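You operate a simulated robot arm through the tools that you are given. There is no shell and no other tool. Be economical: measure what you need, move in short steps, check, and stop when the job is done.

Carry out the task below with a simulated robot arm. There is one attempt and no reset: what you move stays moved.

## Task
Take the green-collared black tuft and leave it on top of the black weight.

The check looks at the end state, three seconds after you hand in, the way a careful person would. Anything else that was tipped, shoved, dropped, spilled or broken makes it a failure.

## Robot
A 7-joint arm with a two-finger parallel gripper, fixed in place. Base frame: the origin is at the foot of the arm, x ahead of it, y to its left, z up; the work surface is at about z = 0. Readings come in m, rad, newtons and seconds.
With the tool pointing down near the work surface it reaches from about 0.24 to 0.62 m from the base axis. Its first joint turns from -1.152 to 1.152 rad. Payload 2.6 kg.
The tool frame sits at the grasp point between the pads (the TCP): z along the fingers, y along the line on which they close. The tips reach 0.03 m beyond it. Largest opening 0.094 m; finger width 0.028, thickness 0.01; the body of the gripper, 0.05 by 0.096 m, starts 0.055 m behind the TCP.
Orientation is told as [roll, pitch, yaw] about the base's x, y, z axes, in that order, counted from this pose: with the fingers straight down and closing along the base's y, the tool's x points along the base's -x, its y along +y and its z along -z.

## Interface
- The arm moves only by the tool nudge_tool. Its argument "rows" is text: rows parted by semicolons, each of 5 numbers parted by spaces: the finger opening in m, from 0 to 0.094, then the shift along the tool's x, y, z in m, then the turn about the tool's z in rad. In form: gripper tx ty tz yaw; .... A call has 1 to 12 rows; each row shifts and turns the commanded pose from where the row before left it, along the tool's axes as they then stand. A row lasts 0.2 s, in which the tool goes at most 0.05 m and 0.15 rad; a call with a longer step from one row to the next is refused whole, and so is a gripper value outside its range. Where a pose cannot be reached the arm comes as near as it can. A force on the tool above 40 N (or 10 N above the force at the start of the call, whichever is more), or a blocked arm, ends the call early, and 0.2 s more pass. The fingers move at their own pace (about 0.072 m/s each) and stop on an object; they squeeze with about 26 N. The grip force told is the motor's: it shows also when the fingers shut on nothing. Time passes only in rows, and 0.2 s behind the last, so rows that do not move let the fingers close. It gives the time, the measured TCP pose, the force on the tool (base axes), the opening and the grip force at its end, in the units of the frame above (readings bear some noise), and new pictures: "pictures" is both (left out), scene, wrist or none.
- Cameras (640 x 400 px; columns grow to the right, rows downward): "scene" is fixed at [0.0423, 0.4355, 0.5803]; the picture's right is [-0.71, -0.70, 0.00], its down [-0.30, 0.30, -0.91] and it looks along [0.64, -0.64, -0.42] (base axes); focal length 365 px, centre (320, 200). "wrist" rides on the gripper at [-0.037, 0, -0.058] in the tool frame; the picture's right is [0.00, -1.00, 0.00], its down [0.97, 0.00, -0.24] and it looks along [0.24, 0.00, 0.97] (tool axes); focal length 218 px, centre (320, 200).
- measure_at(camera, pixels): for up to 12 pixels [column, row] of the newest picture of that camera ("zoom" is the newest enlarged one), the place [x, y, z] in the base frame of the surface seen there, good to about 0.002 m. No time passes.
- close_up(camera, box): a new picture of the part [left, top, right, bottom] of that camera's present view, enlarged. No time passes.
- finish_job(): hands the job in; it is judged then, once.

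Go step by step. Measure first, check grasps and placings, and put right what went wrong. The budget is 60 turns and 120 pictures, counting those below and the enlarged ones. Unless the task says otherwise, let go and move clear before handing in, and close with one line.

The tools are called after ">>>" as a command line: name --argument value ..., lists and objects as JSON in quotes. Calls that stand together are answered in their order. nudge_tool: Moves the arm, as the interface text tells. Its arguments: {"type":"object","properties":{"rows":{"type":"string"},"pictures":{"type":"string","enum":["both","scene","wrist","none"]}},"required":["rows"]} The other tools are called the same way: measure_at (camera, pixels) gives the place of the surface under pixels of a picture; close_up (camera, box) takes an enlarged picture of a part of a camera's view; finish_job () hands the job in.

At the start:

```text
t: 0.0
position: [0.4166, -0.1259, 0.2712]
ee_rot: [0.001, 0.0, 0.0]
ft_force: [-0.7, -0.3, 0.4]
gripper_width: 0.0937
grip_force: 0.1
```

scene: 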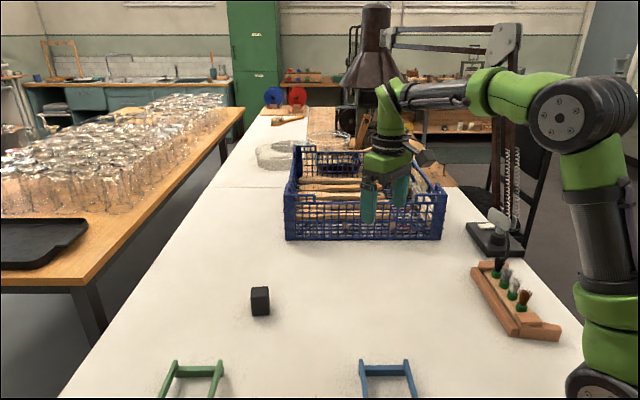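
wrist: 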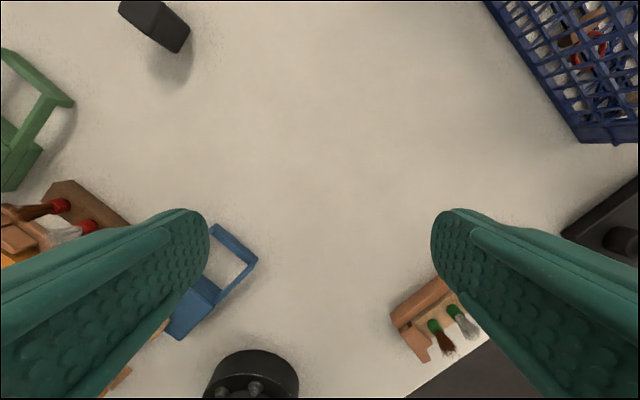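

The scene picture shows a rack of tufts at about (510,295) and a black block at (260,300). I'll enlarge both to identify the black tuft with the green collar.

>>> close_up --camera "scene" --box '[450, 240, 578, 350]'

>>> measure_at --camera "scene" --pixels '[[260, 289], [253, 290], [268, 289], [260, 305], [497, 265], [505, 275], [514, 288], [524, 298], [480, 275], [545, 330]]'

>>> close_up --camera "scene" --box '[220, 270, 300, 330]'

```text
3.64 times, centred on (514, 295) of scene
```

zoom: 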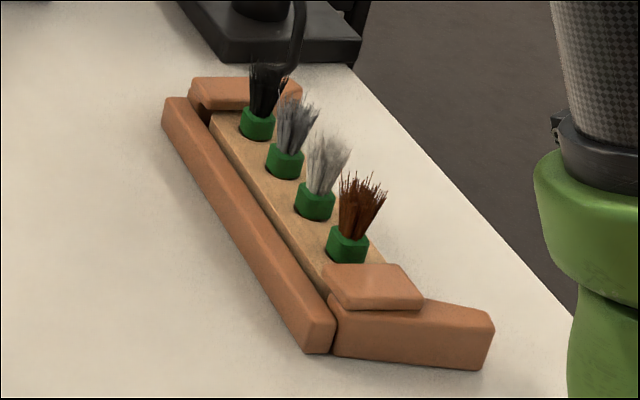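

```text
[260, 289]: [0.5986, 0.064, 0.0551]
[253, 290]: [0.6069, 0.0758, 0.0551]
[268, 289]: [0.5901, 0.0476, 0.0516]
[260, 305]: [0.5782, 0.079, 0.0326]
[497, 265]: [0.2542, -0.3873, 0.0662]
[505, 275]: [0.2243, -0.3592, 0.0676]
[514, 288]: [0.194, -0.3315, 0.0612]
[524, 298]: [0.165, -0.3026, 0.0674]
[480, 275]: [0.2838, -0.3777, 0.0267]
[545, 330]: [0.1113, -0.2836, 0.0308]
```

```text
6.67 times, centred on (260, 300) of scene
```

zoom: 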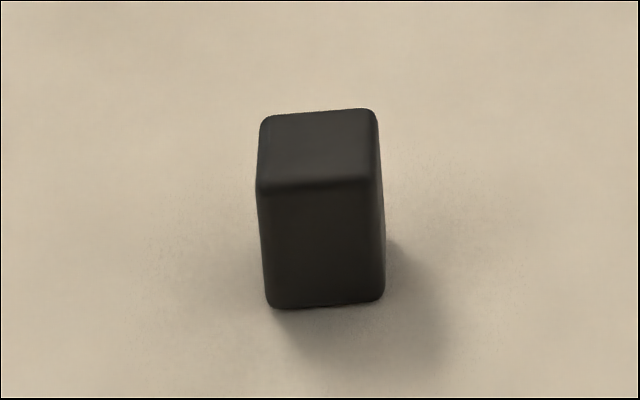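

The black tuft is the farthest in the green rack, at about (497,265). The block at (260,300) looks like the weight, but I'll check the round black thing in the wrist view at (250,375), and measure the rack in detail.

>>> measure_at --camera "wrist" --pixels '[[250, 370], [225, 385], [280, 365], [155, 20], [180, 38], [125, 5], [433, 326], [452, 310], [447, 345]]'

>>> close_up --camera "scene" --box '[474, 250, 538, 290]'

>>> close_up --camera "wrist" --box '[0, 150, 320, 400]'

```text
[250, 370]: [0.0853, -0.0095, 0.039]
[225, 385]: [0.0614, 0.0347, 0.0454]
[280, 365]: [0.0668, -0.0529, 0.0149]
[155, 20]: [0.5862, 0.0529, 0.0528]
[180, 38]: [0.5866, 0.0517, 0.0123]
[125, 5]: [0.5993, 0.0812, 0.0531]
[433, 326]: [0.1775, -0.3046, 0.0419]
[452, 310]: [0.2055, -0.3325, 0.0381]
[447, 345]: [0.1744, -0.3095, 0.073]
```

```text
10.00 times, centred on (506, 270) of scene
```

zoom: 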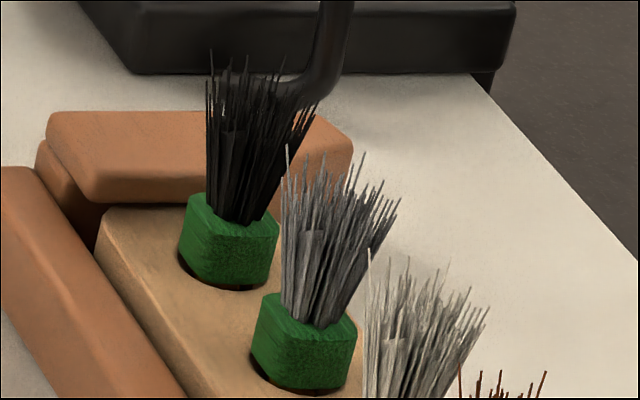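

```text
1.60 times, centred on (160, 275) of wrist
```

zoom: 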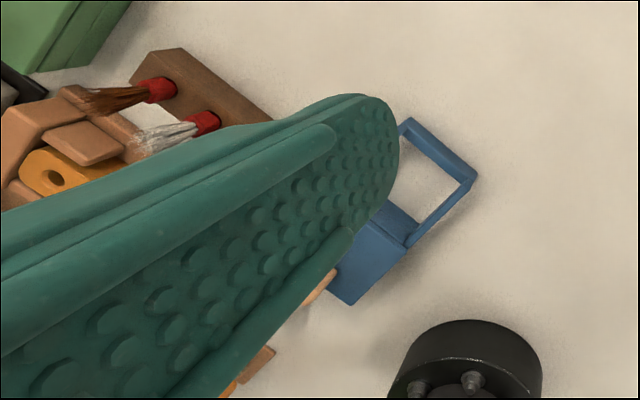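

The round thing is the arm's own foot, so the block is the weight. I'll measure the green collar and the rack around it.

>>> close_up --camera "scene" --box '[474, 250, 538, 290]'

>>> measure_at --camera "zoom" --pixels '[[190, 230], [228, 245], [270, 245], [228, 275], [240, 130], [120, 150], [300, 150], [150, 250], [20, 200], [300, 345], [235, 200], [80, 210]]'

```text
10.00 times, centred on (506, 270) of scene
```

zoom: 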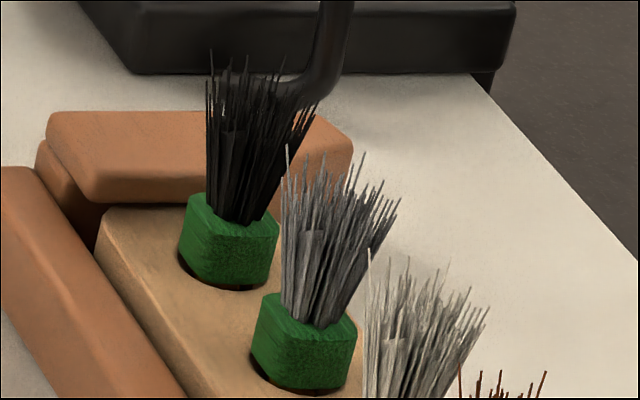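

```text
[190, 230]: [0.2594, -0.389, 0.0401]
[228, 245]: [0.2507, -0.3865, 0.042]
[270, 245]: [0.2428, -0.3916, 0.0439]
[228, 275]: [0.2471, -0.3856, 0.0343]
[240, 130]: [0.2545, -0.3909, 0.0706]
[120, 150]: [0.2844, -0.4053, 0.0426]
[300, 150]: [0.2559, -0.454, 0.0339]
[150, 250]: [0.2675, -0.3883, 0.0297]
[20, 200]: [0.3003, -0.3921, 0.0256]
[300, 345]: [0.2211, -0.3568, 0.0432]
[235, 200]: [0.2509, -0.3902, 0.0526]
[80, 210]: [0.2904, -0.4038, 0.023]
```

The collar is at about (0.250,-0.393), z 0.03–0.047, with the board top at 0.030. Before swinging there I'll measure the black stand behind the rack, around (490,235).

>>> measure_at --camera "scene" --pixels '[[480, 232], [497, 215], [506, 232], [510, 245], [490, 250], [516, 160], [440, 200], [520, 225]]'

>>> close_up --camera "scene" --box '[440, 140, 568, 260]'

```text
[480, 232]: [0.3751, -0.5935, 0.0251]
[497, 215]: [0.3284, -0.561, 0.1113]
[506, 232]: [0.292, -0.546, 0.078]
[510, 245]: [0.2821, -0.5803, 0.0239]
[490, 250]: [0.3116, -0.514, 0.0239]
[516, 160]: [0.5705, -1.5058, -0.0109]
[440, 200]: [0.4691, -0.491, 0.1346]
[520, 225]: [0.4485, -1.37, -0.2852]
```

```text
3.33 times, centred on (504, 200) of scene
```

zoom: 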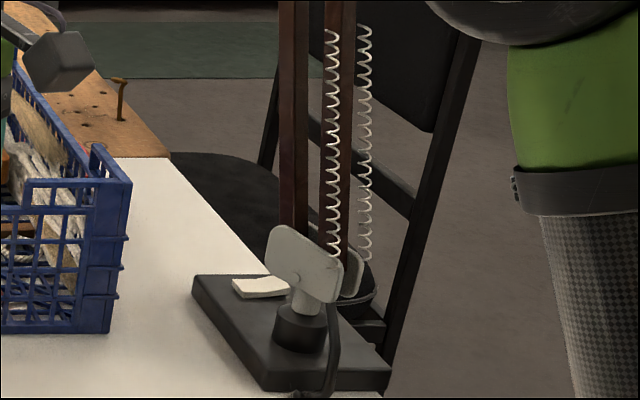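

The stand is only 0.12 m high and at y < -0.5, so it is clear of the path. I'll travel at z 0.27 to above the tuft and turn so the fingers close across the rack.

>>> nudge_tool --rows "0.06 0.0238 -0.0381 0 0; 0.06 0.0238 -0.0381 0 0; 0.06 0.0238 -0.0381 0 0; 0.06 0.0238 -0.0381 0 0; 0.06 0.0238 -0.0381 0 0; 0.06 0.0238 -0.0381 0 0; 0.06 0.0238 -0.0381 0 0; 0.06 0 0 0 0.15; 0.06 0 0 0 0.15; 0.06 0 0 0 0.15; 0.06 0 0 0 0.15; 0.06 0 0 0 0.15"

```text
t: 2.6
position: [0.2515, -0.3922, 0.2728]
ee_rot: [-0.001, -0.001, -0.752]
ft_force: [-0.5, 0.4, -0.2]
gripper_width: 0.0598
grip_force: 0.0
```

scene: 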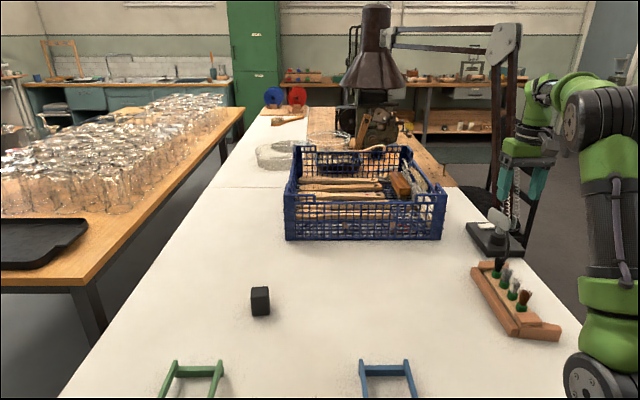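
wrist: 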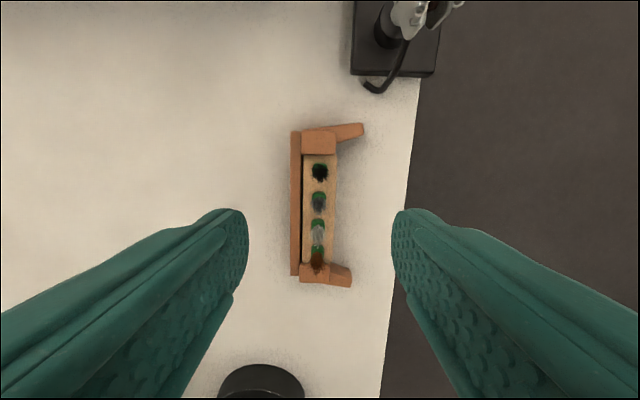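

The rack runs nearly straight down the wrist picture with the black tuft at (320,172). I'll zoom and measure it from above.

>>> close_up --camera "wrist" --box '[272, 115, 368, 175]'

>>> close_up --camera "wrist" --box '[280, 130, 360, 210]'

>>> measure_at --camera "wrist" --pixels '[[313, 166], [327, 166], [320, 163], [320, 172], [320, 152], [332, 165], [297, 172], [303, 258], [302, 160], [336, 160], [330, 258], [350, 131]]'

```text
6.67 times, centred on (320, 145) of wrist
```

zoom: 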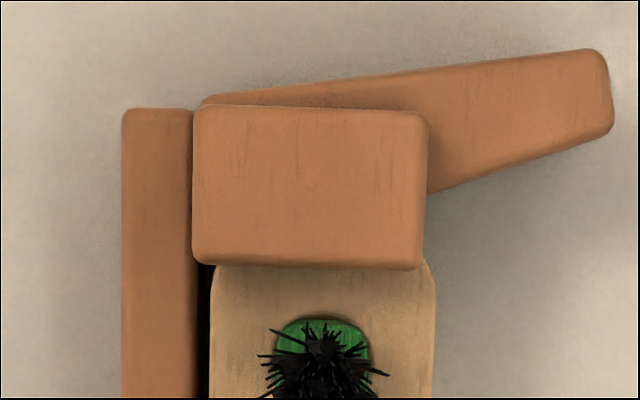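

```text
5.00 times, centred on (320, 170) of wrist
```

zoom: 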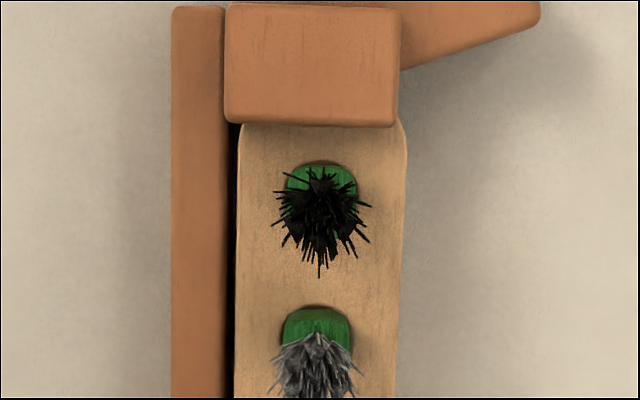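

```text
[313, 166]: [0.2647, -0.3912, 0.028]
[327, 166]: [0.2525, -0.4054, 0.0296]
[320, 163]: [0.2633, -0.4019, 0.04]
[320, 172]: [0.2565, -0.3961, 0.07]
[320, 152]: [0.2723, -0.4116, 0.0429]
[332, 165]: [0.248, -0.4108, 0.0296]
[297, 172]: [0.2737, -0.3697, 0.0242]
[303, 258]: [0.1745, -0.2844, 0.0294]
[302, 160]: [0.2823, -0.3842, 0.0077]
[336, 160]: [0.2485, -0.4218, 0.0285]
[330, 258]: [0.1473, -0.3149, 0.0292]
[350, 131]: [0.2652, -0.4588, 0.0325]
```

The collar centre lies about 5 mm ahead of the TCP along the rack, and the end brick is 25 mm ahead, so there is room. I'll shift 4 mm forward and descend partway.

>>> nudge_tool --rows "0.05 -0.004 0.0005 0 0; 0.05 0 0 0.04 0; 0.05 0 0 0.04 0; 0.05 0 0 0.04 0; 0.05 0 0 0.04 0; 0.05 0 0 0 0"

```text
t: 4.0
position: [0.2551, -0.3933, 0.1127]
ee_rot: [0.001, 0.0, -0.749]
ft_force: [-0.6, -0.6, -0.6]
gripper_width: 0.0501
grip_force: 0.1
```

scene: 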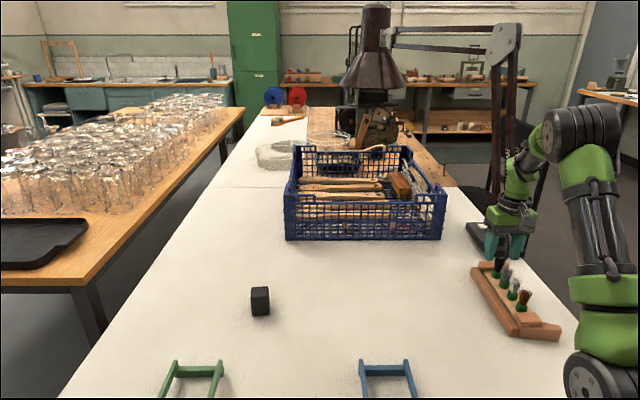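
wrist: 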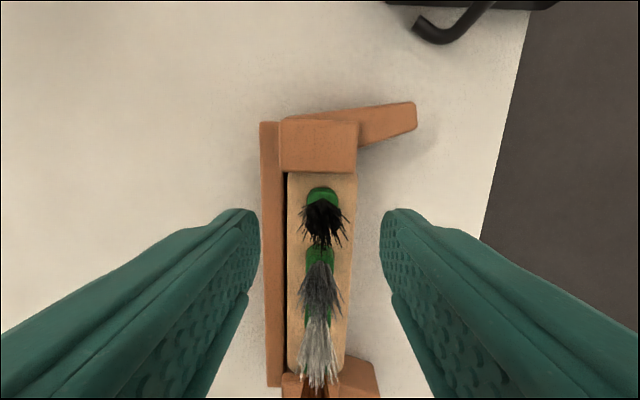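

The tuft sits midway between the fingers at (322,205). I'll descend to z 0.064 so the tips stay just above the board, then check before closing.

>>> nudge_tool --rows "0.05 0 0 0.02 0; 0.05 0 0 0.016 0; 0.05 0 0 0.012 0; 0.05 0 0 0 0"

>>> close_up --camera "scene" --box '[458, 230, 554, 290]'

```text
t: 5.0
position: [0.2548, -0.3965, 0.0631]
ee_rot: [0.001, -0.001, -0.749]
ft_force: [-0.1, 0.0, 0.6]
gripper_width: 0.0499
grip_force: 0.0
```

scene: 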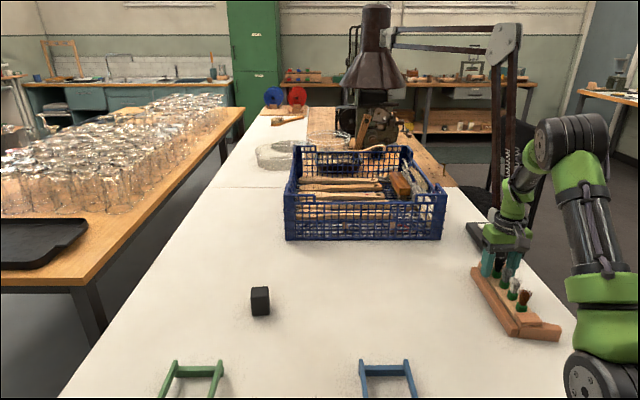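
wrist: 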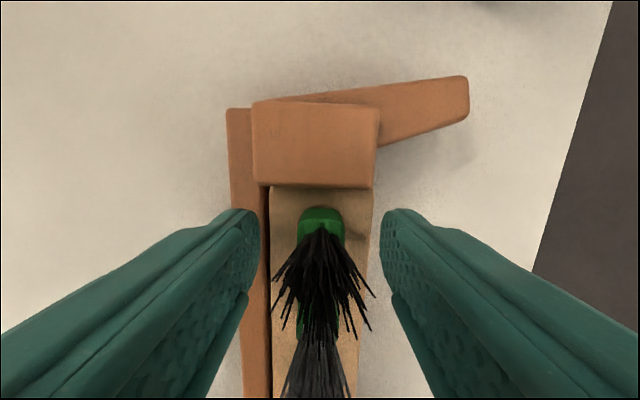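

```text
6.67 times, centred on (506, 260) of scene
```

zoom: 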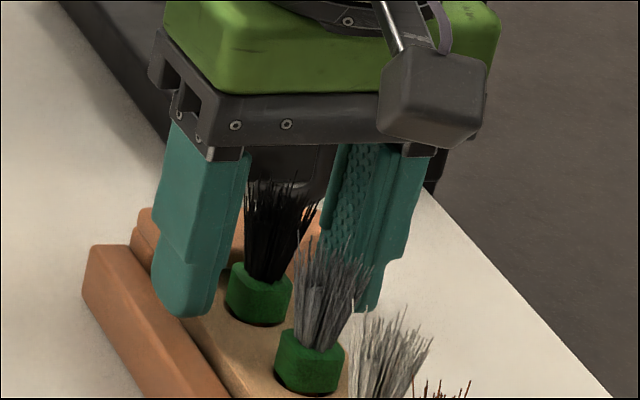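

The fingers straddle the collar at (321,220) with no contact. I'll close.

>>> nudge_tool --rows "0.03 0 0 0 0; 0.015 0 0 0 0; 0.005 0 0 0 0; 0 0 0 0 0; 0 0 0 0 0"

>>> close_up --camera "scene" --box '[458, 230, 554, 290]'

```text
t: 6.2
position: [0.2535, -0.3939, 0.0634]
ee_rot: [0.002, 0.001, -0.75]
ft_force: [-0.4, -0.8, -1.8]
gripper_width: 0.0166
grip_force: 25.9
```

scene: 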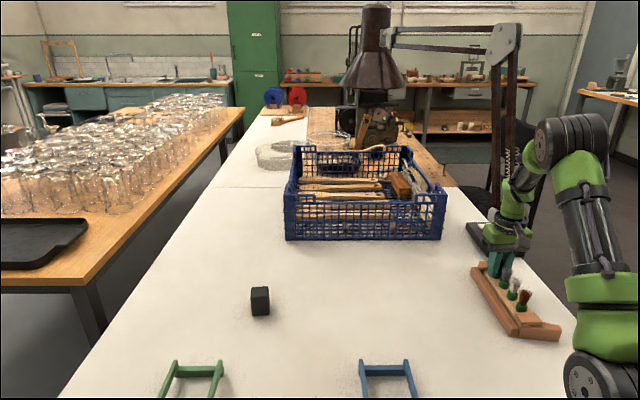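
wrist: 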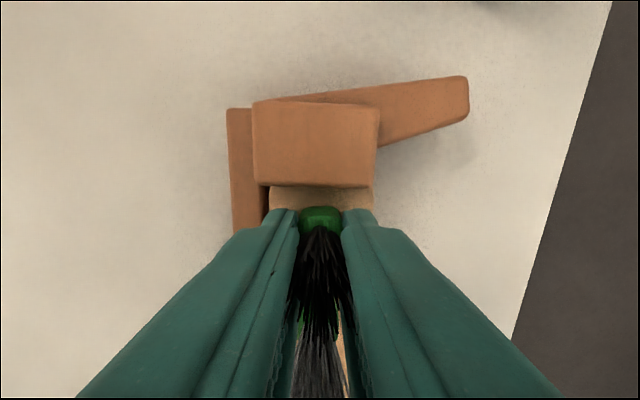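

```text
6.67 times, centred on (506, 260) of scene
```

zoom: 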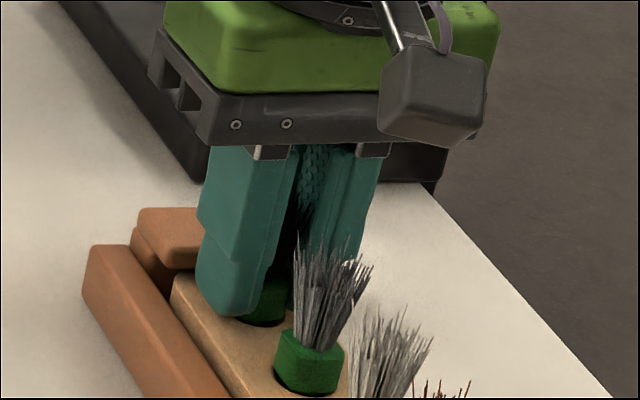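

The grip holds at 16.6 mm with 26 N and the rack has not moved. I'll lift straight up slowly.

>>> nudge_tool --rows "0 0 0 -0.01 0; 0 0 0 -0.015 0; 0 0 0 -0.02 0; 0 0 0 -0.02 0; 0 0 0 -0.03 0; 0 0 0 -0.03 0; 0 0 0 0 0"

>>> close_up --camera "scene" --box '[442, 190, 570, 290]'

```text
t: 7.8
position: [0.2526, -0.3941, 0.1898]
ee_rot: [0.0, 0.0, -0.748]
ft_force: [0.5, 0.1, -0.4]
gripper_width: 0.0163
grip_force: 25.9
```

scene: 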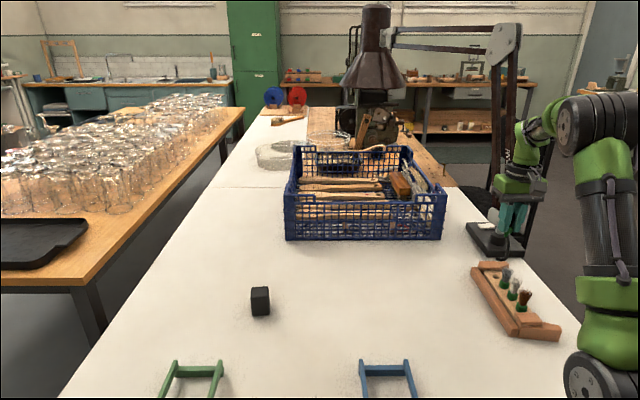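
wrist: 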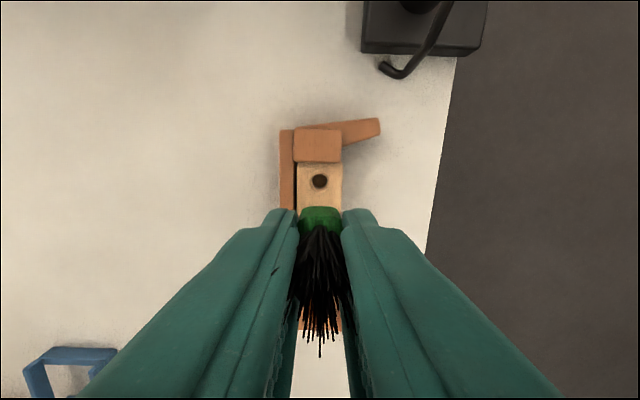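

```text
4.00 times, centred on (506, 240) of scene
```

zoom: 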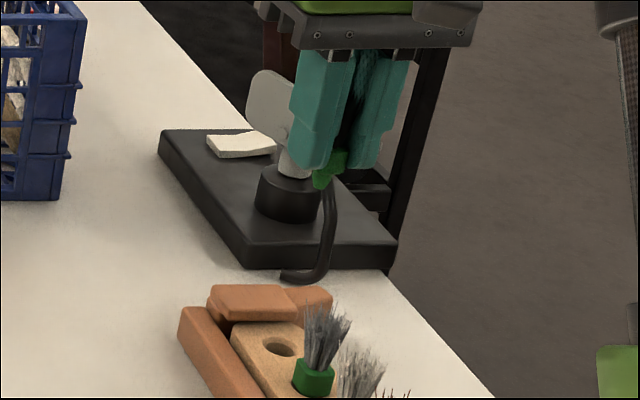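

The tuft came out cleanly and only its hole remains at (320,181). I'll rise and carry it most of the way towards the block.

>>> nudge_tool --rows "0 0 0 -0.04 0; 0 0 0 -0.03 0; 0 0.005 0.045 0 0; 0 0.005 0.045 0 0; 0 0.005 0.045 0 0; 0 0.005 0.045 0 0; 0 0.005 0.045 0 0; 0 0.005 0.045 0 0; 0 0.005 0.045 0 0; 0 0.005 0.045 0 0; 0 0.005 0.045 0 0; 0 0.005 0.045 0 0"

```text
t: 10.4
position: [0.525, -0.0323, 0.2602]
ee_rot: [0.002, 0.001, -0.752]
ft_force: [0.4, 0.7, 0.4]
gripper_width: 0.0163
grip_force: 26.2
```

scene: 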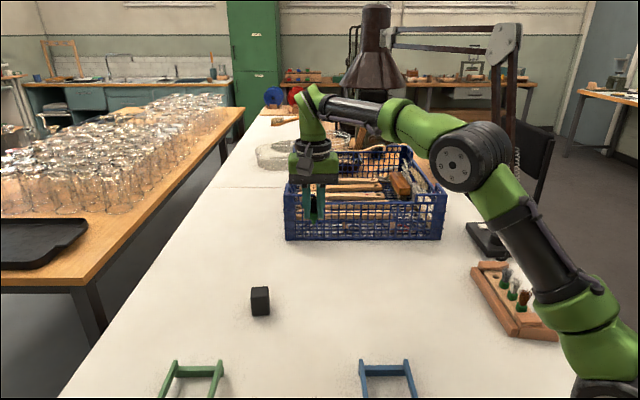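
wrist: 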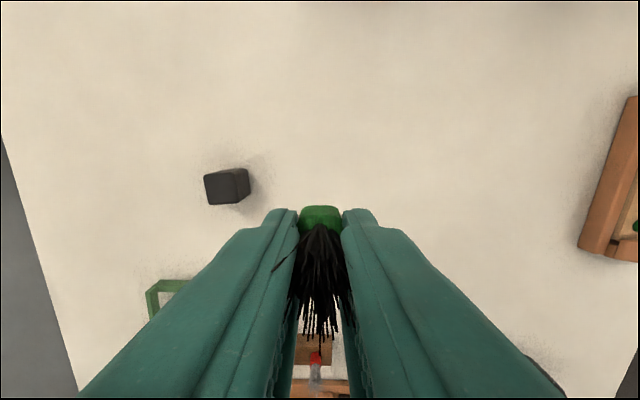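

The block is now at (227,186) in the wrist view. I'll measure its top corners and the underside of the held collar.

>>> close_up --camera "wrist" --box '[187, 161, 267, 211]'

>>> close_up --camera "scene" --box '[282, 180, 346, 220]'

>>> measure_at --camera "wrist" --pixels '[[207, 178], [234, 170], [238, 195], [212, 202], [222, 187], [228, 182], [320, 208], [320, 214]]'

```text
8.00 times, centred on (227, 186) of wrist
```

zoom: 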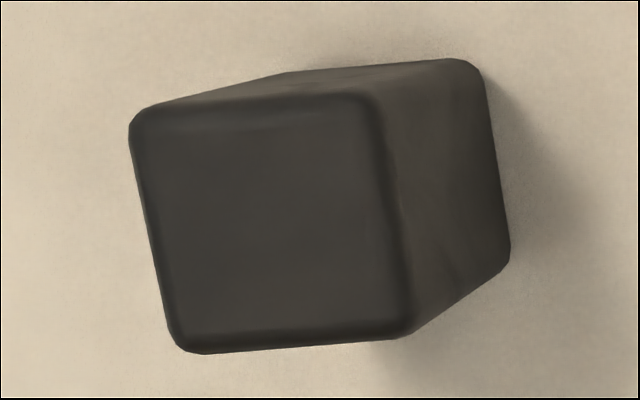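

```text
10.00 times, centred on (314, 200) of scene
```

zoom: 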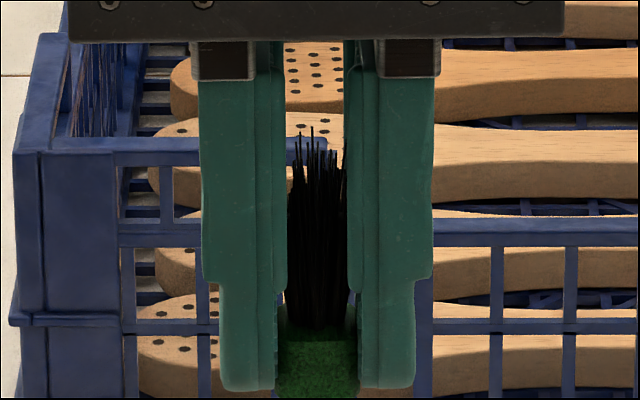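

```text
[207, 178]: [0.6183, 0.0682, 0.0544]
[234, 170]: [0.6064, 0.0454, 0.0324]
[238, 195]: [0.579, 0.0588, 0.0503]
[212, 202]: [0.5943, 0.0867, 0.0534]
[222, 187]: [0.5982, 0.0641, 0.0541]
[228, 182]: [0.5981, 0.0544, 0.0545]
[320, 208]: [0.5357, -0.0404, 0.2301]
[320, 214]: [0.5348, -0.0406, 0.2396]
```

The block's top centre is about (0.597,0.066), z 0.0545. I'll look at where the collar's underside ends below the finger tips.

>>> close_up --camera "scene" --box '[290, 200, 338, 230]'

>>> measure_at --camera "zoom" --pixels '[[320, 200], [320, 220], [320, 240], [320, 260], [320, 280], [320, 300], [320, 180], [320, 320], [220, 230], [420, 230], [220, 250], [320, 340]]'

```text
13.33 times, centred on (314, 215) of scene
```

zoom: 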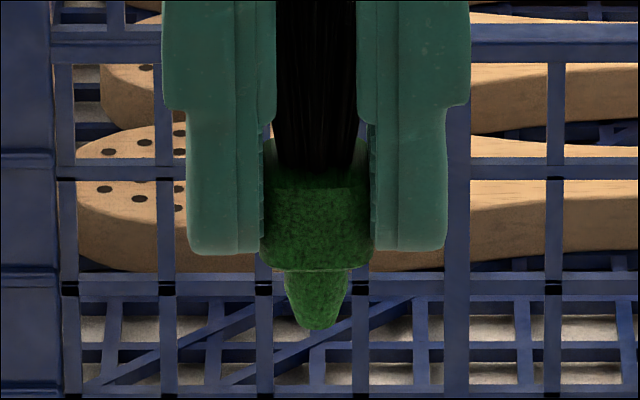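

```text
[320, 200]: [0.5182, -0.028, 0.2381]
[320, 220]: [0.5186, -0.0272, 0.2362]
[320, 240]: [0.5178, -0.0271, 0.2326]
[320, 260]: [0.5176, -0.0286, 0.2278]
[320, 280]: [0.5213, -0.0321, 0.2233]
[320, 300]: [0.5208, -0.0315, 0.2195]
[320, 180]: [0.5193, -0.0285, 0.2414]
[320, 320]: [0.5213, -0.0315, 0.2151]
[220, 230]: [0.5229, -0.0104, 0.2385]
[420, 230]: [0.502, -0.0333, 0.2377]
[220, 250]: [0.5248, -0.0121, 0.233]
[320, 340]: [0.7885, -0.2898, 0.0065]
```

The held piece has a tapered stub whose tip is about 0.047 m below the TCP, only ~5 mm wide at the end, so it may not stand and I should plan for it lying on the block. I'll back off towards the base and turn to about the block's diagonal, keeping the block in the wrist view so I can measure it exactly.

>>> nudge_tool --rows "0 0.0447 0.0077 0 0; 0 0.0447 0.0077 0 0; 0 0 0 0 -0.133; 0 0 0 0 -0.133; 0 0 0 0 -0.133; 0 0 0 0 -0.133; 0 0 0 0 -0.133; 0 0 0 0 -0.133; 0 0 0 0 -0.133; 0 0 0 0 0"

>>> close_up --camera "wrist" --box '[270, 105, 366, 165]'

```text
t: 12.6
position: [0.4673, 0.0415, 0.2592]
ee_rot: [0.001, 0.001, 0.186]
ft_force: [0.4, 0.1, 0.3]
gripper_width: 0.0164
grip_force: 25.4
```

scene: 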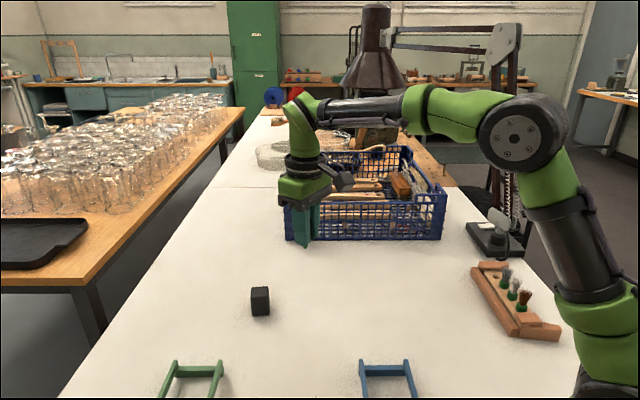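
wrist: 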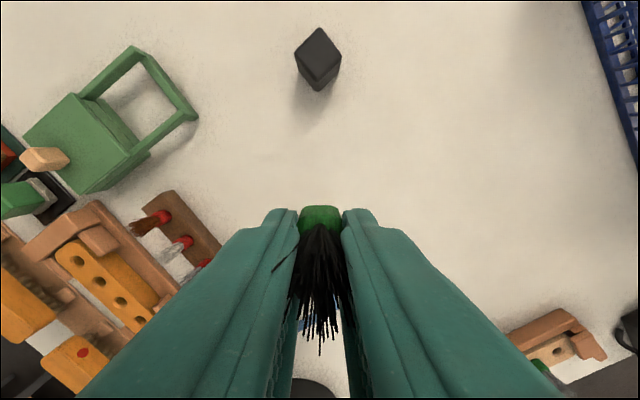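

```text
6.67 times, centred on (318, 135) of wrist
```

zoom: 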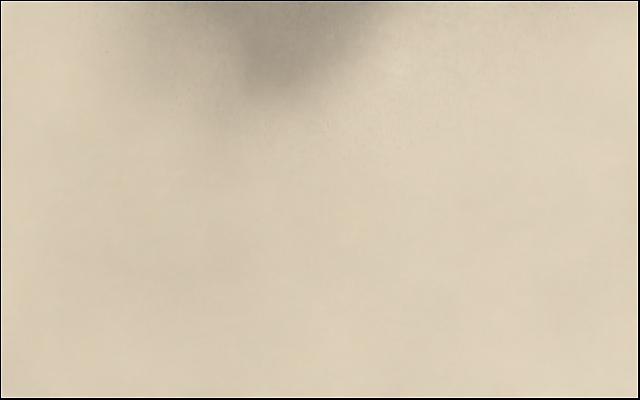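

The block at (318,58) shows diagonal-on, as wanted. I'll zoom on it and on the stub in the scene view.

>>> close_up --camera "wrist" --box '[278, 30, 358, 80]'

>>> measure_at --camera "zoom" --pixels '[[320, 60], [320, 40], [150, 140], [480, 190], [295, 320], [310, 180], [230, 100], [390, 110], [230, 230], [390, 260]]'

>>> close_up --camera "scene" --box '[281, 228, 329, 258]'

```text
8.00 times, centred on (318, 55) of wrist
```

zoom: 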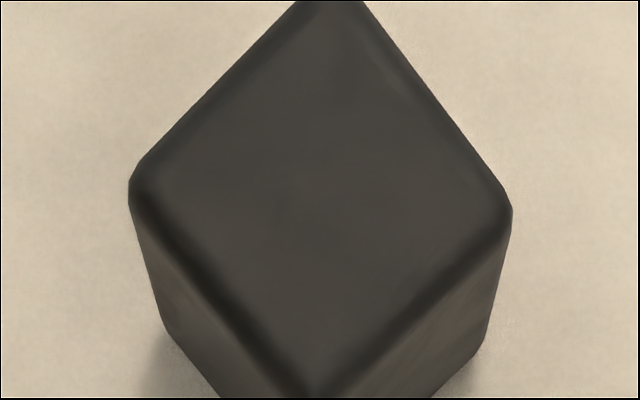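

```text
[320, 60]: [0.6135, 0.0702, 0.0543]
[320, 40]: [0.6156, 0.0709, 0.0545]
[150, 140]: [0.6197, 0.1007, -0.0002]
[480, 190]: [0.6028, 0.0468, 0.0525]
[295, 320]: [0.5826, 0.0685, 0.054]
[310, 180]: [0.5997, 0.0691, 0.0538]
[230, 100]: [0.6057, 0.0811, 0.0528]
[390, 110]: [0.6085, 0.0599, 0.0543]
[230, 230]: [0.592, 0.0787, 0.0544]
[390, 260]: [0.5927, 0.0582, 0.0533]
```

```text
13.33 times, centred on (305, 243) of scene
```

zoom: 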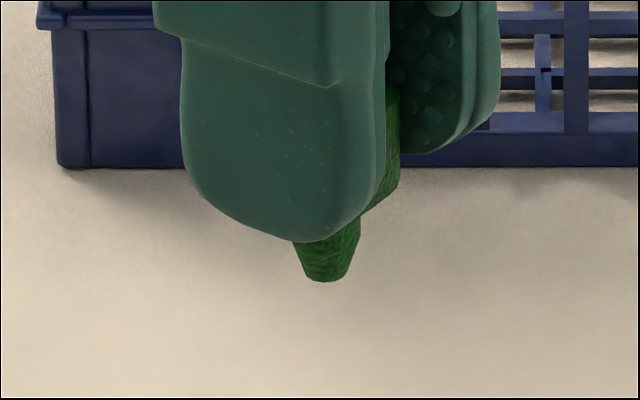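

The block's top centre is about (0.5975,0.067), its diagonal nearly along base x, and the stub end is a small flat about 5 mm wide. I'll set the stub above the near part of the diagonal, so that if it topples I can send it across the block, and stop about 15 mm above the top to check.

>>> nudge_tool --rows "0 0 0 0 0.136; 0 -0.0381 0.0063 0 0; 0 -0.0381 0.0063 0 0; 0 -0.0381 0.0063 0 0; 0 0 0 0.035 0; 0 0 0 0.035 0; 0 0 0 0.035 0; 0 0 0 0.034 0; 0 0 0 0 0; 0 0 0 0 0"

>>> close_up --camera "scene" --box '[228, 250, 308, 300]'

```text
t: 14.8
position: [0.5693, 0.0653, 0.1194]
ee_rot: [0.0, 0.001, 0.045]
ft_force: [-0.5, 0.1, 0.2]
gripper_width: 0.0163
grip_force: 25.7
out of reach, approached as far as the arm can: row 4
```

scene: 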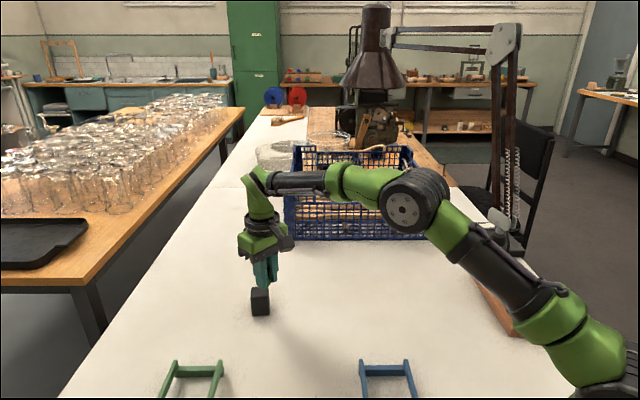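
wrist: 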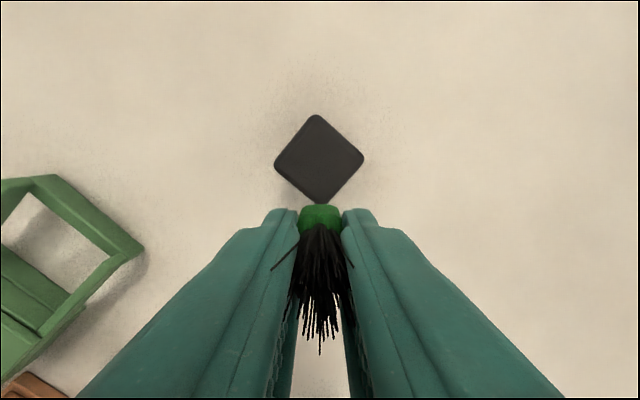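

```text
8.00 times, centred on (268, 275) of scene
```

zoom: 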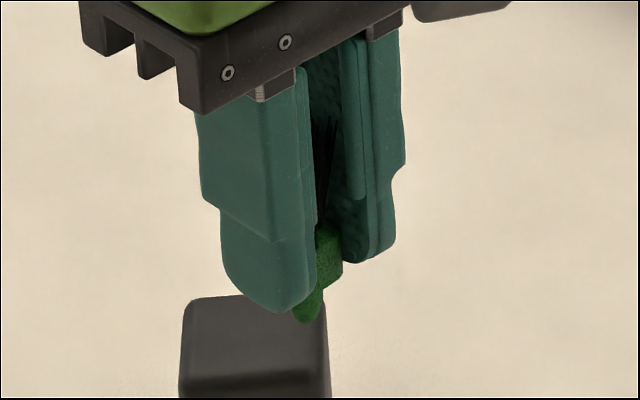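

The arm clipped short at x 0.569; the diamond is nicely aligned, centred at (319,158). I'll measure it and the stub tip again.

>>> measure_at --camera "wrist" --pixels '[[319, 158], [316, 117], [360, 158], [278, 163], [320, 198], [320, 208]]'

>>> measure_at --camera "zoom" --pixels '[[308, 305], [306, 315], [306, 319], [240, 340], [328, 250]]'

```text
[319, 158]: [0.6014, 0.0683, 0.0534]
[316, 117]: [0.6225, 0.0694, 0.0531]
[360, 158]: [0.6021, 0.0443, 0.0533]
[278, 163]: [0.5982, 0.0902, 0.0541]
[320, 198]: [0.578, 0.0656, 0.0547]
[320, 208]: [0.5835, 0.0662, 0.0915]
```

```text
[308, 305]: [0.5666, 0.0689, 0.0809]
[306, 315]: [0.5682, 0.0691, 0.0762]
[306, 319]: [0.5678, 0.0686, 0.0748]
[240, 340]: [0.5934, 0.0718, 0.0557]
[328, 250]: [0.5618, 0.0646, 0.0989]
```

The block centre is (0.600,0.0675) and the stub tip sits about 0.045 m below the TCP. I'll step forward 3 mm and lower to leave only ~2 mm below the stub, then verify.

>>> nudge_tool --rows "0 -0.0027 0 0.005 0; 0 0 0 0.006 0; 0 0 0 0.006 0; 0 0 0 0 0; 0 0 0 0 0"

>>> close_up --camera "scene" --box '[236, 270, 300, 310]'

```text
t: 16.0
position: [0.5734, 0.0663, 0.1006]
ee_rot: [0.0, 0.0, 0.044]
ft_force: [0.6, -0.4, -0.6]
gripper_width: 0.0164
grip_force: 26.5
```

scene: 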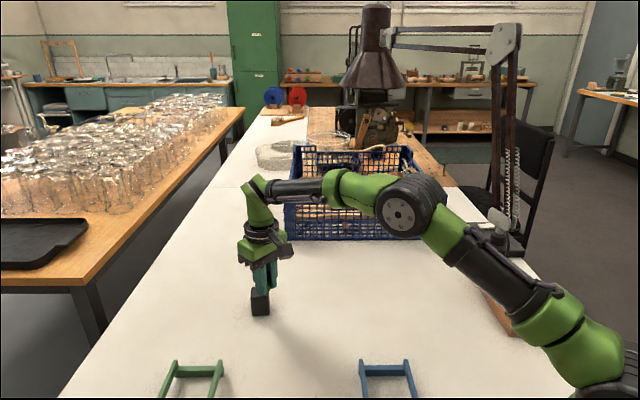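
wrist: 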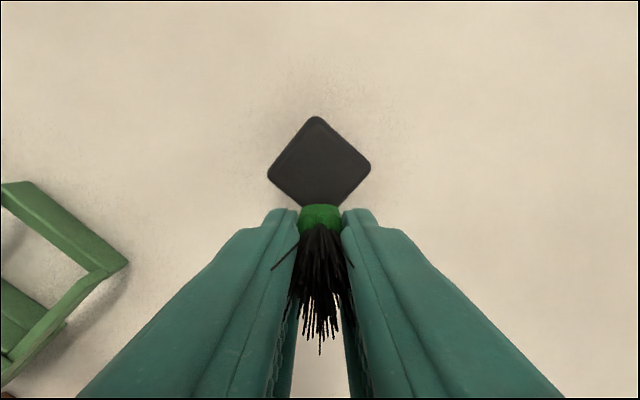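

```text
10.00 times, centred on (268, 290) of scene
```

zoom: 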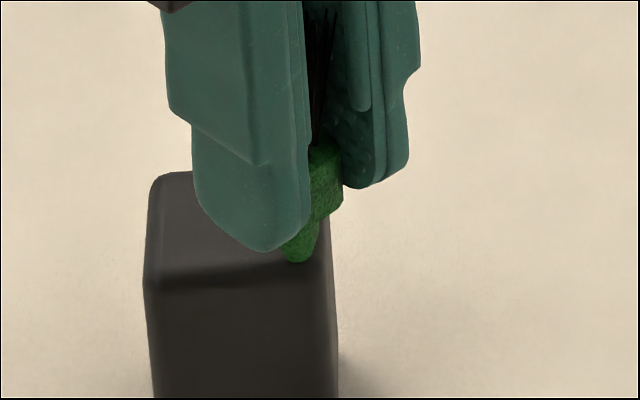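

The stub hangs just over the near corner (zoom (300,258)), but the gap is uncertain. I'll rise 2 mm, go over the block, and step down until contact shows to fix the height.

>>> nudge_tool --rows "0 0 0 -0.002 0; 0 -0.01 0 0 0; 0 0 0 0 0" --pictures "none"

>>> nudge_tool --rows "0 0 0 0.002 0; 0 0 0 0 0" --pictures "none"

>>> nudge_tool --rows "0 0 0 0.001 0; 0 0 0 0 0" --pictures "none"

>>> close_up --camera "scene" --box '[236, 270, 300, 310]'

```text
t: 16.8
position: [0.5839, 0.0668, 0.1035]
ee_rot: [0.0, 0.0, 0.048]
ft_force: [0.3, 0.7, 1.2]
gripper_width: 0.0162
grip_force: 25.8
```

```text
t: 17.4
position: [0.5834, 0.0665, 0.1006]
ee_rot: [0.0, 0.001, 0.046]
ft_force: [0.1, -0.5, -0.1]
gripper_width: 0.0165
grip_force: 25.7
```

```text
t: 18.0
position: [0.5832, 0.0661, 0.1013]
ee_rot: [0.001, -0.002, 0.047]
ft_force: [0.4, 0.2, 3.5]
gripper_width: 0.0163
grip_force: 26.2
```

```text
10.00 times, centred on (268, 290) of scene
```

zoom: 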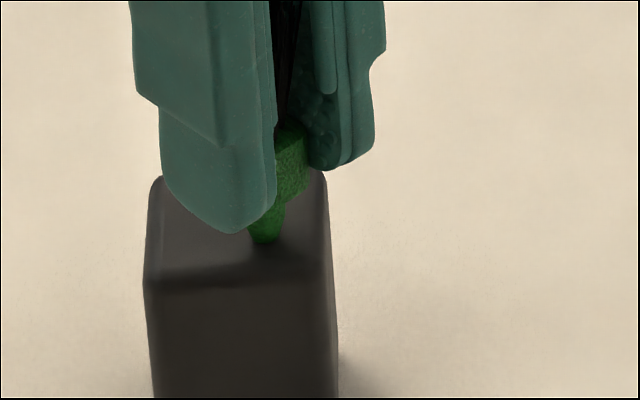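

Contact shows at 3.5 N, so the height is known. In the zoom the stub foot is at (265,241), farther along the diagonal than planned, so I'll measure it.

>>> measure_at --camera "zoom" --pixels '[[265, 240], [265, 236], [265, 246], [318, 258], [165, 188], [325, 188], [155, 265]]'

```text
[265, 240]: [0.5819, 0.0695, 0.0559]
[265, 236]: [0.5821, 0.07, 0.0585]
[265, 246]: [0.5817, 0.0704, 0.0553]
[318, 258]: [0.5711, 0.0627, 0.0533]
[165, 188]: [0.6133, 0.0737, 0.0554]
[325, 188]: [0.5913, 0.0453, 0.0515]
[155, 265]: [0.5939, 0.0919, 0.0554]
```

The stub foot is about 8–10 mm behind the block's centre; I want it about 15 mm behind when released so the tuft, tipping forward along the diagonal, ends with its collar near the centre. I'll rise 3 mm and back up for a short run-up.

>>> nudge_tool --rows "0 0 0 -0.003 0; 0 0.0185 0 0 0; 0 0.0185 0 0 0; 0 0 0 0 0; 0 0 0 0 0" --pictures "scene"

>>> close_up --camera "scene" --box '[236, 270, 300, 310]'

```text
t: 19.2
position: [0.5457, 0.0649, 0.1045]
ee_rot: [0.0, 0.001, 0.046]
ft_force: [1.1, 0.4, -0.6]
gripper_width: 0.0164
grip_force: 26.1
```

scene: 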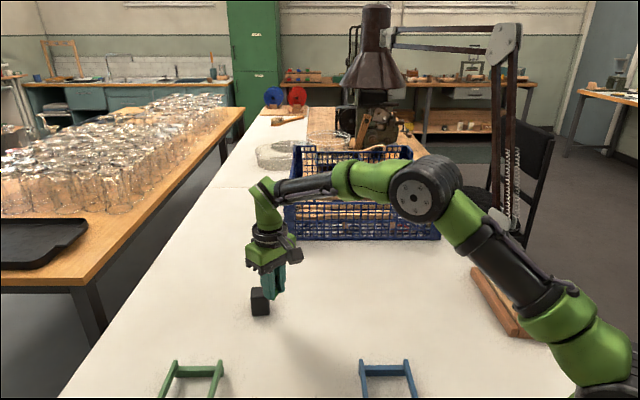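

```text
10.00 times, centred on (268, 290) of scene
```

zoom: 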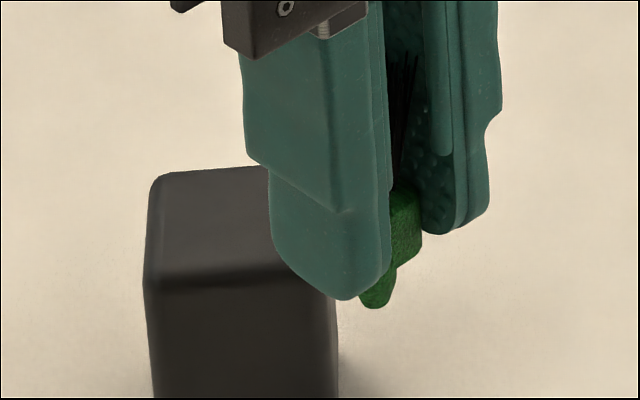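

Stub clear of the block, with the TCP at 0.5457. Now the run-up with release over the near part of the diagonal, at about 0.075 m/s.

>>> nudge_tool --rows "0 -0.015 0 0.001 0; 0 -0.016 0 0 0; 0.026 -0.015 0 0 0; 0.026 -0.005 0 0 0; 0.026 0 0 0 0; 0.026 0 0 0 0"

>>> close_up --camera "scene" --box '[220, 260, 300, 310]'

```text
t: 20.6
position: [0.5974, 0.0673, 0.1023]
ee_rot: [0.001, 0.0, 0.044]
ft_force: [0.0, 0.1, 1.1]
gripper_width: 0.026
grip_force: 0.0
```

scene: 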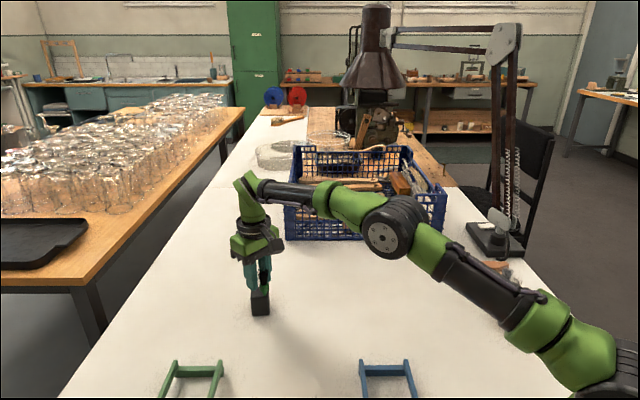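
wrist: 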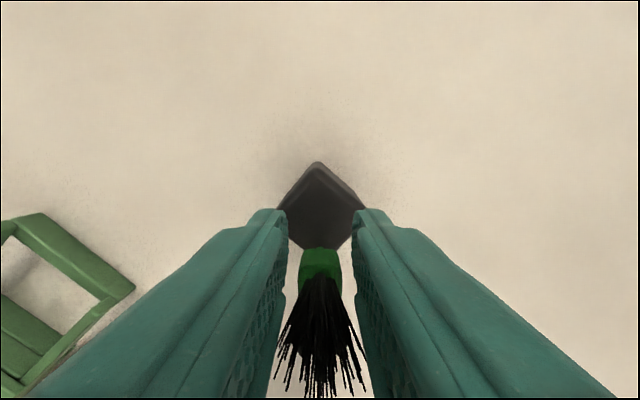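

```text
8.00 times, centred on (260, 285) of scene
```

zoom: 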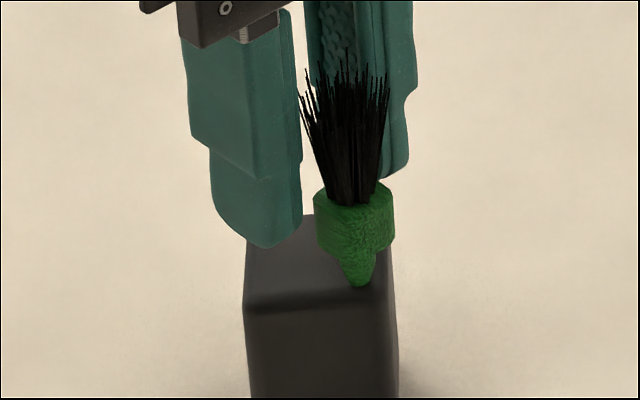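

The tuft stayed upright: it stands on its stub near the near corner (zoom (360,285)). I'll wait a moment to see whether it is steady, and measure where it stands.

>>> nudge_tool --rows "0.026 0 0 0 0; 0.026 0 0 0 0; 0.026 0 0 0 0; 0.026 0 0 0 0"

>>> close_up --camera "scene" --box '[220, 260, 300, 310]'

>>> measure_at --camera "zoom" --pixels '[[360, 280], [345, 225], [318, 220], [390, 220], [360, 262], [290, 270], [385, 285]]'

>>> measure_at --camera "wrist" --pixels '[[320, 252], [320, 262], [305, 265], [336, 265], [320, 220]]'

```text
t: 21.6
position: [0.5977, 0.0674, 0.103]
ee_rot: [-0.001, 0.0, 0.046]
ft_force: [0.9, 0.6, -0.1]
gripper_width: 0.0262
grip_force: 0.1
```

scene: 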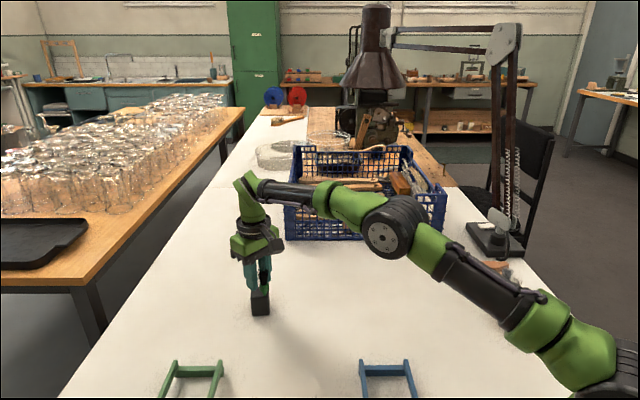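
wrist: 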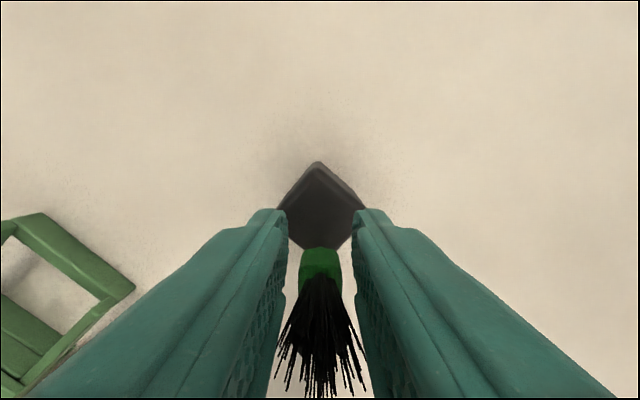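

```text
8.00 times, centred on (260, 285) of scene
```

zoom: 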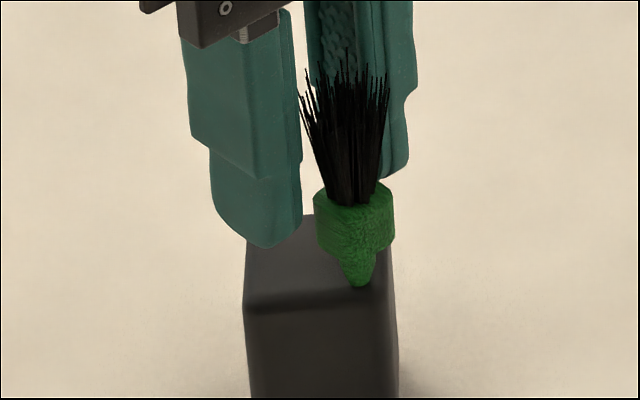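

```text
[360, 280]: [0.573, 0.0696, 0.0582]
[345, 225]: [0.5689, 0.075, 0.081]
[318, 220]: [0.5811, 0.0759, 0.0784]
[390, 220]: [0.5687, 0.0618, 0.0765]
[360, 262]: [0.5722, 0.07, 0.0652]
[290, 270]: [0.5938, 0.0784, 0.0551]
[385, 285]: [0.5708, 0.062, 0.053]
```

```text
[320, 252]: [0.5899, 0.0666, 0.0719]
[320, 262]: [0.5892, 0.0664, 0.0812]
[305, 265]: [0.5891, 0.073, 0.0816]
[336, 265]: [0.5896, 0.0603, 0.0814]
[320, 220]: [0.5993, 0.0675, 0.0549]
```

It is steady: unchanged after a second. But it stands only a few mm from the corner, so I'll slide the fingers back around the collar, re-grip, and centre it.

>>> nudge_tool --rows "0.032 0 0 0 0; 0.032 0.007 0 0 0; 0.032 0.007 0 0 0; 0.032 0.007 0 0 0; 0.032 0 0 0 0; 0.022 0 0 0 0; 0.018 0 0 0 0; 0.014 0 0 0 0; 0 0 0 0 0; 0 0 0 0 0"

>>> close_up --camera "scene" --box '[220, 260, 300, 310]'

```text
t: 23.8
position: [0.5754, 0.0657, 0.1034]
ee_rot: [0.0, 0.001, 0.049]
ft_force: [0.0, -0.3, 0.2]
gripper_width: 0.0161
grip_force: 26.4
```

scene: 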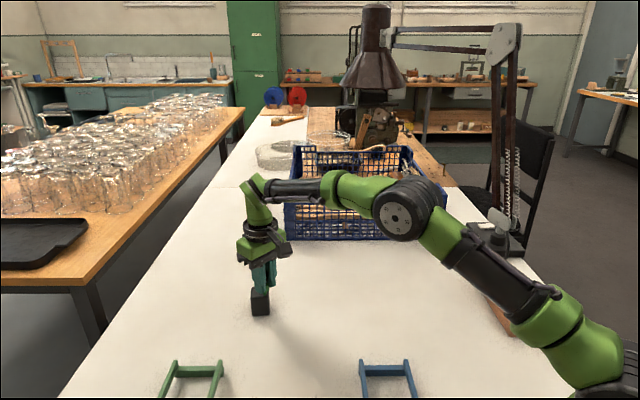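
wrist: 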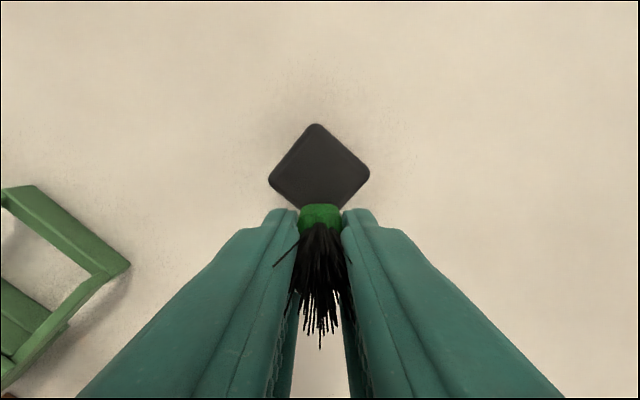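

```text
8.00 times, centred on (260, 285) of scene
```

zoom: 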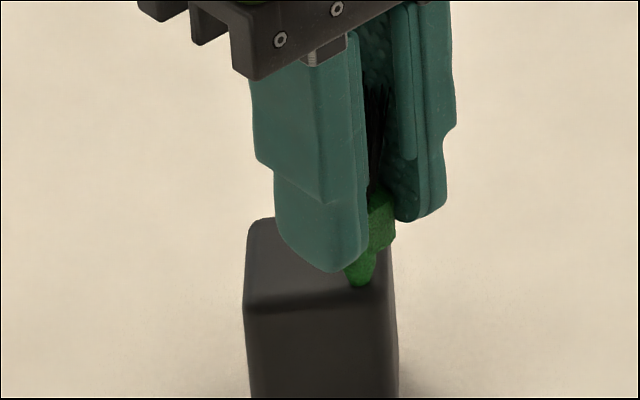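

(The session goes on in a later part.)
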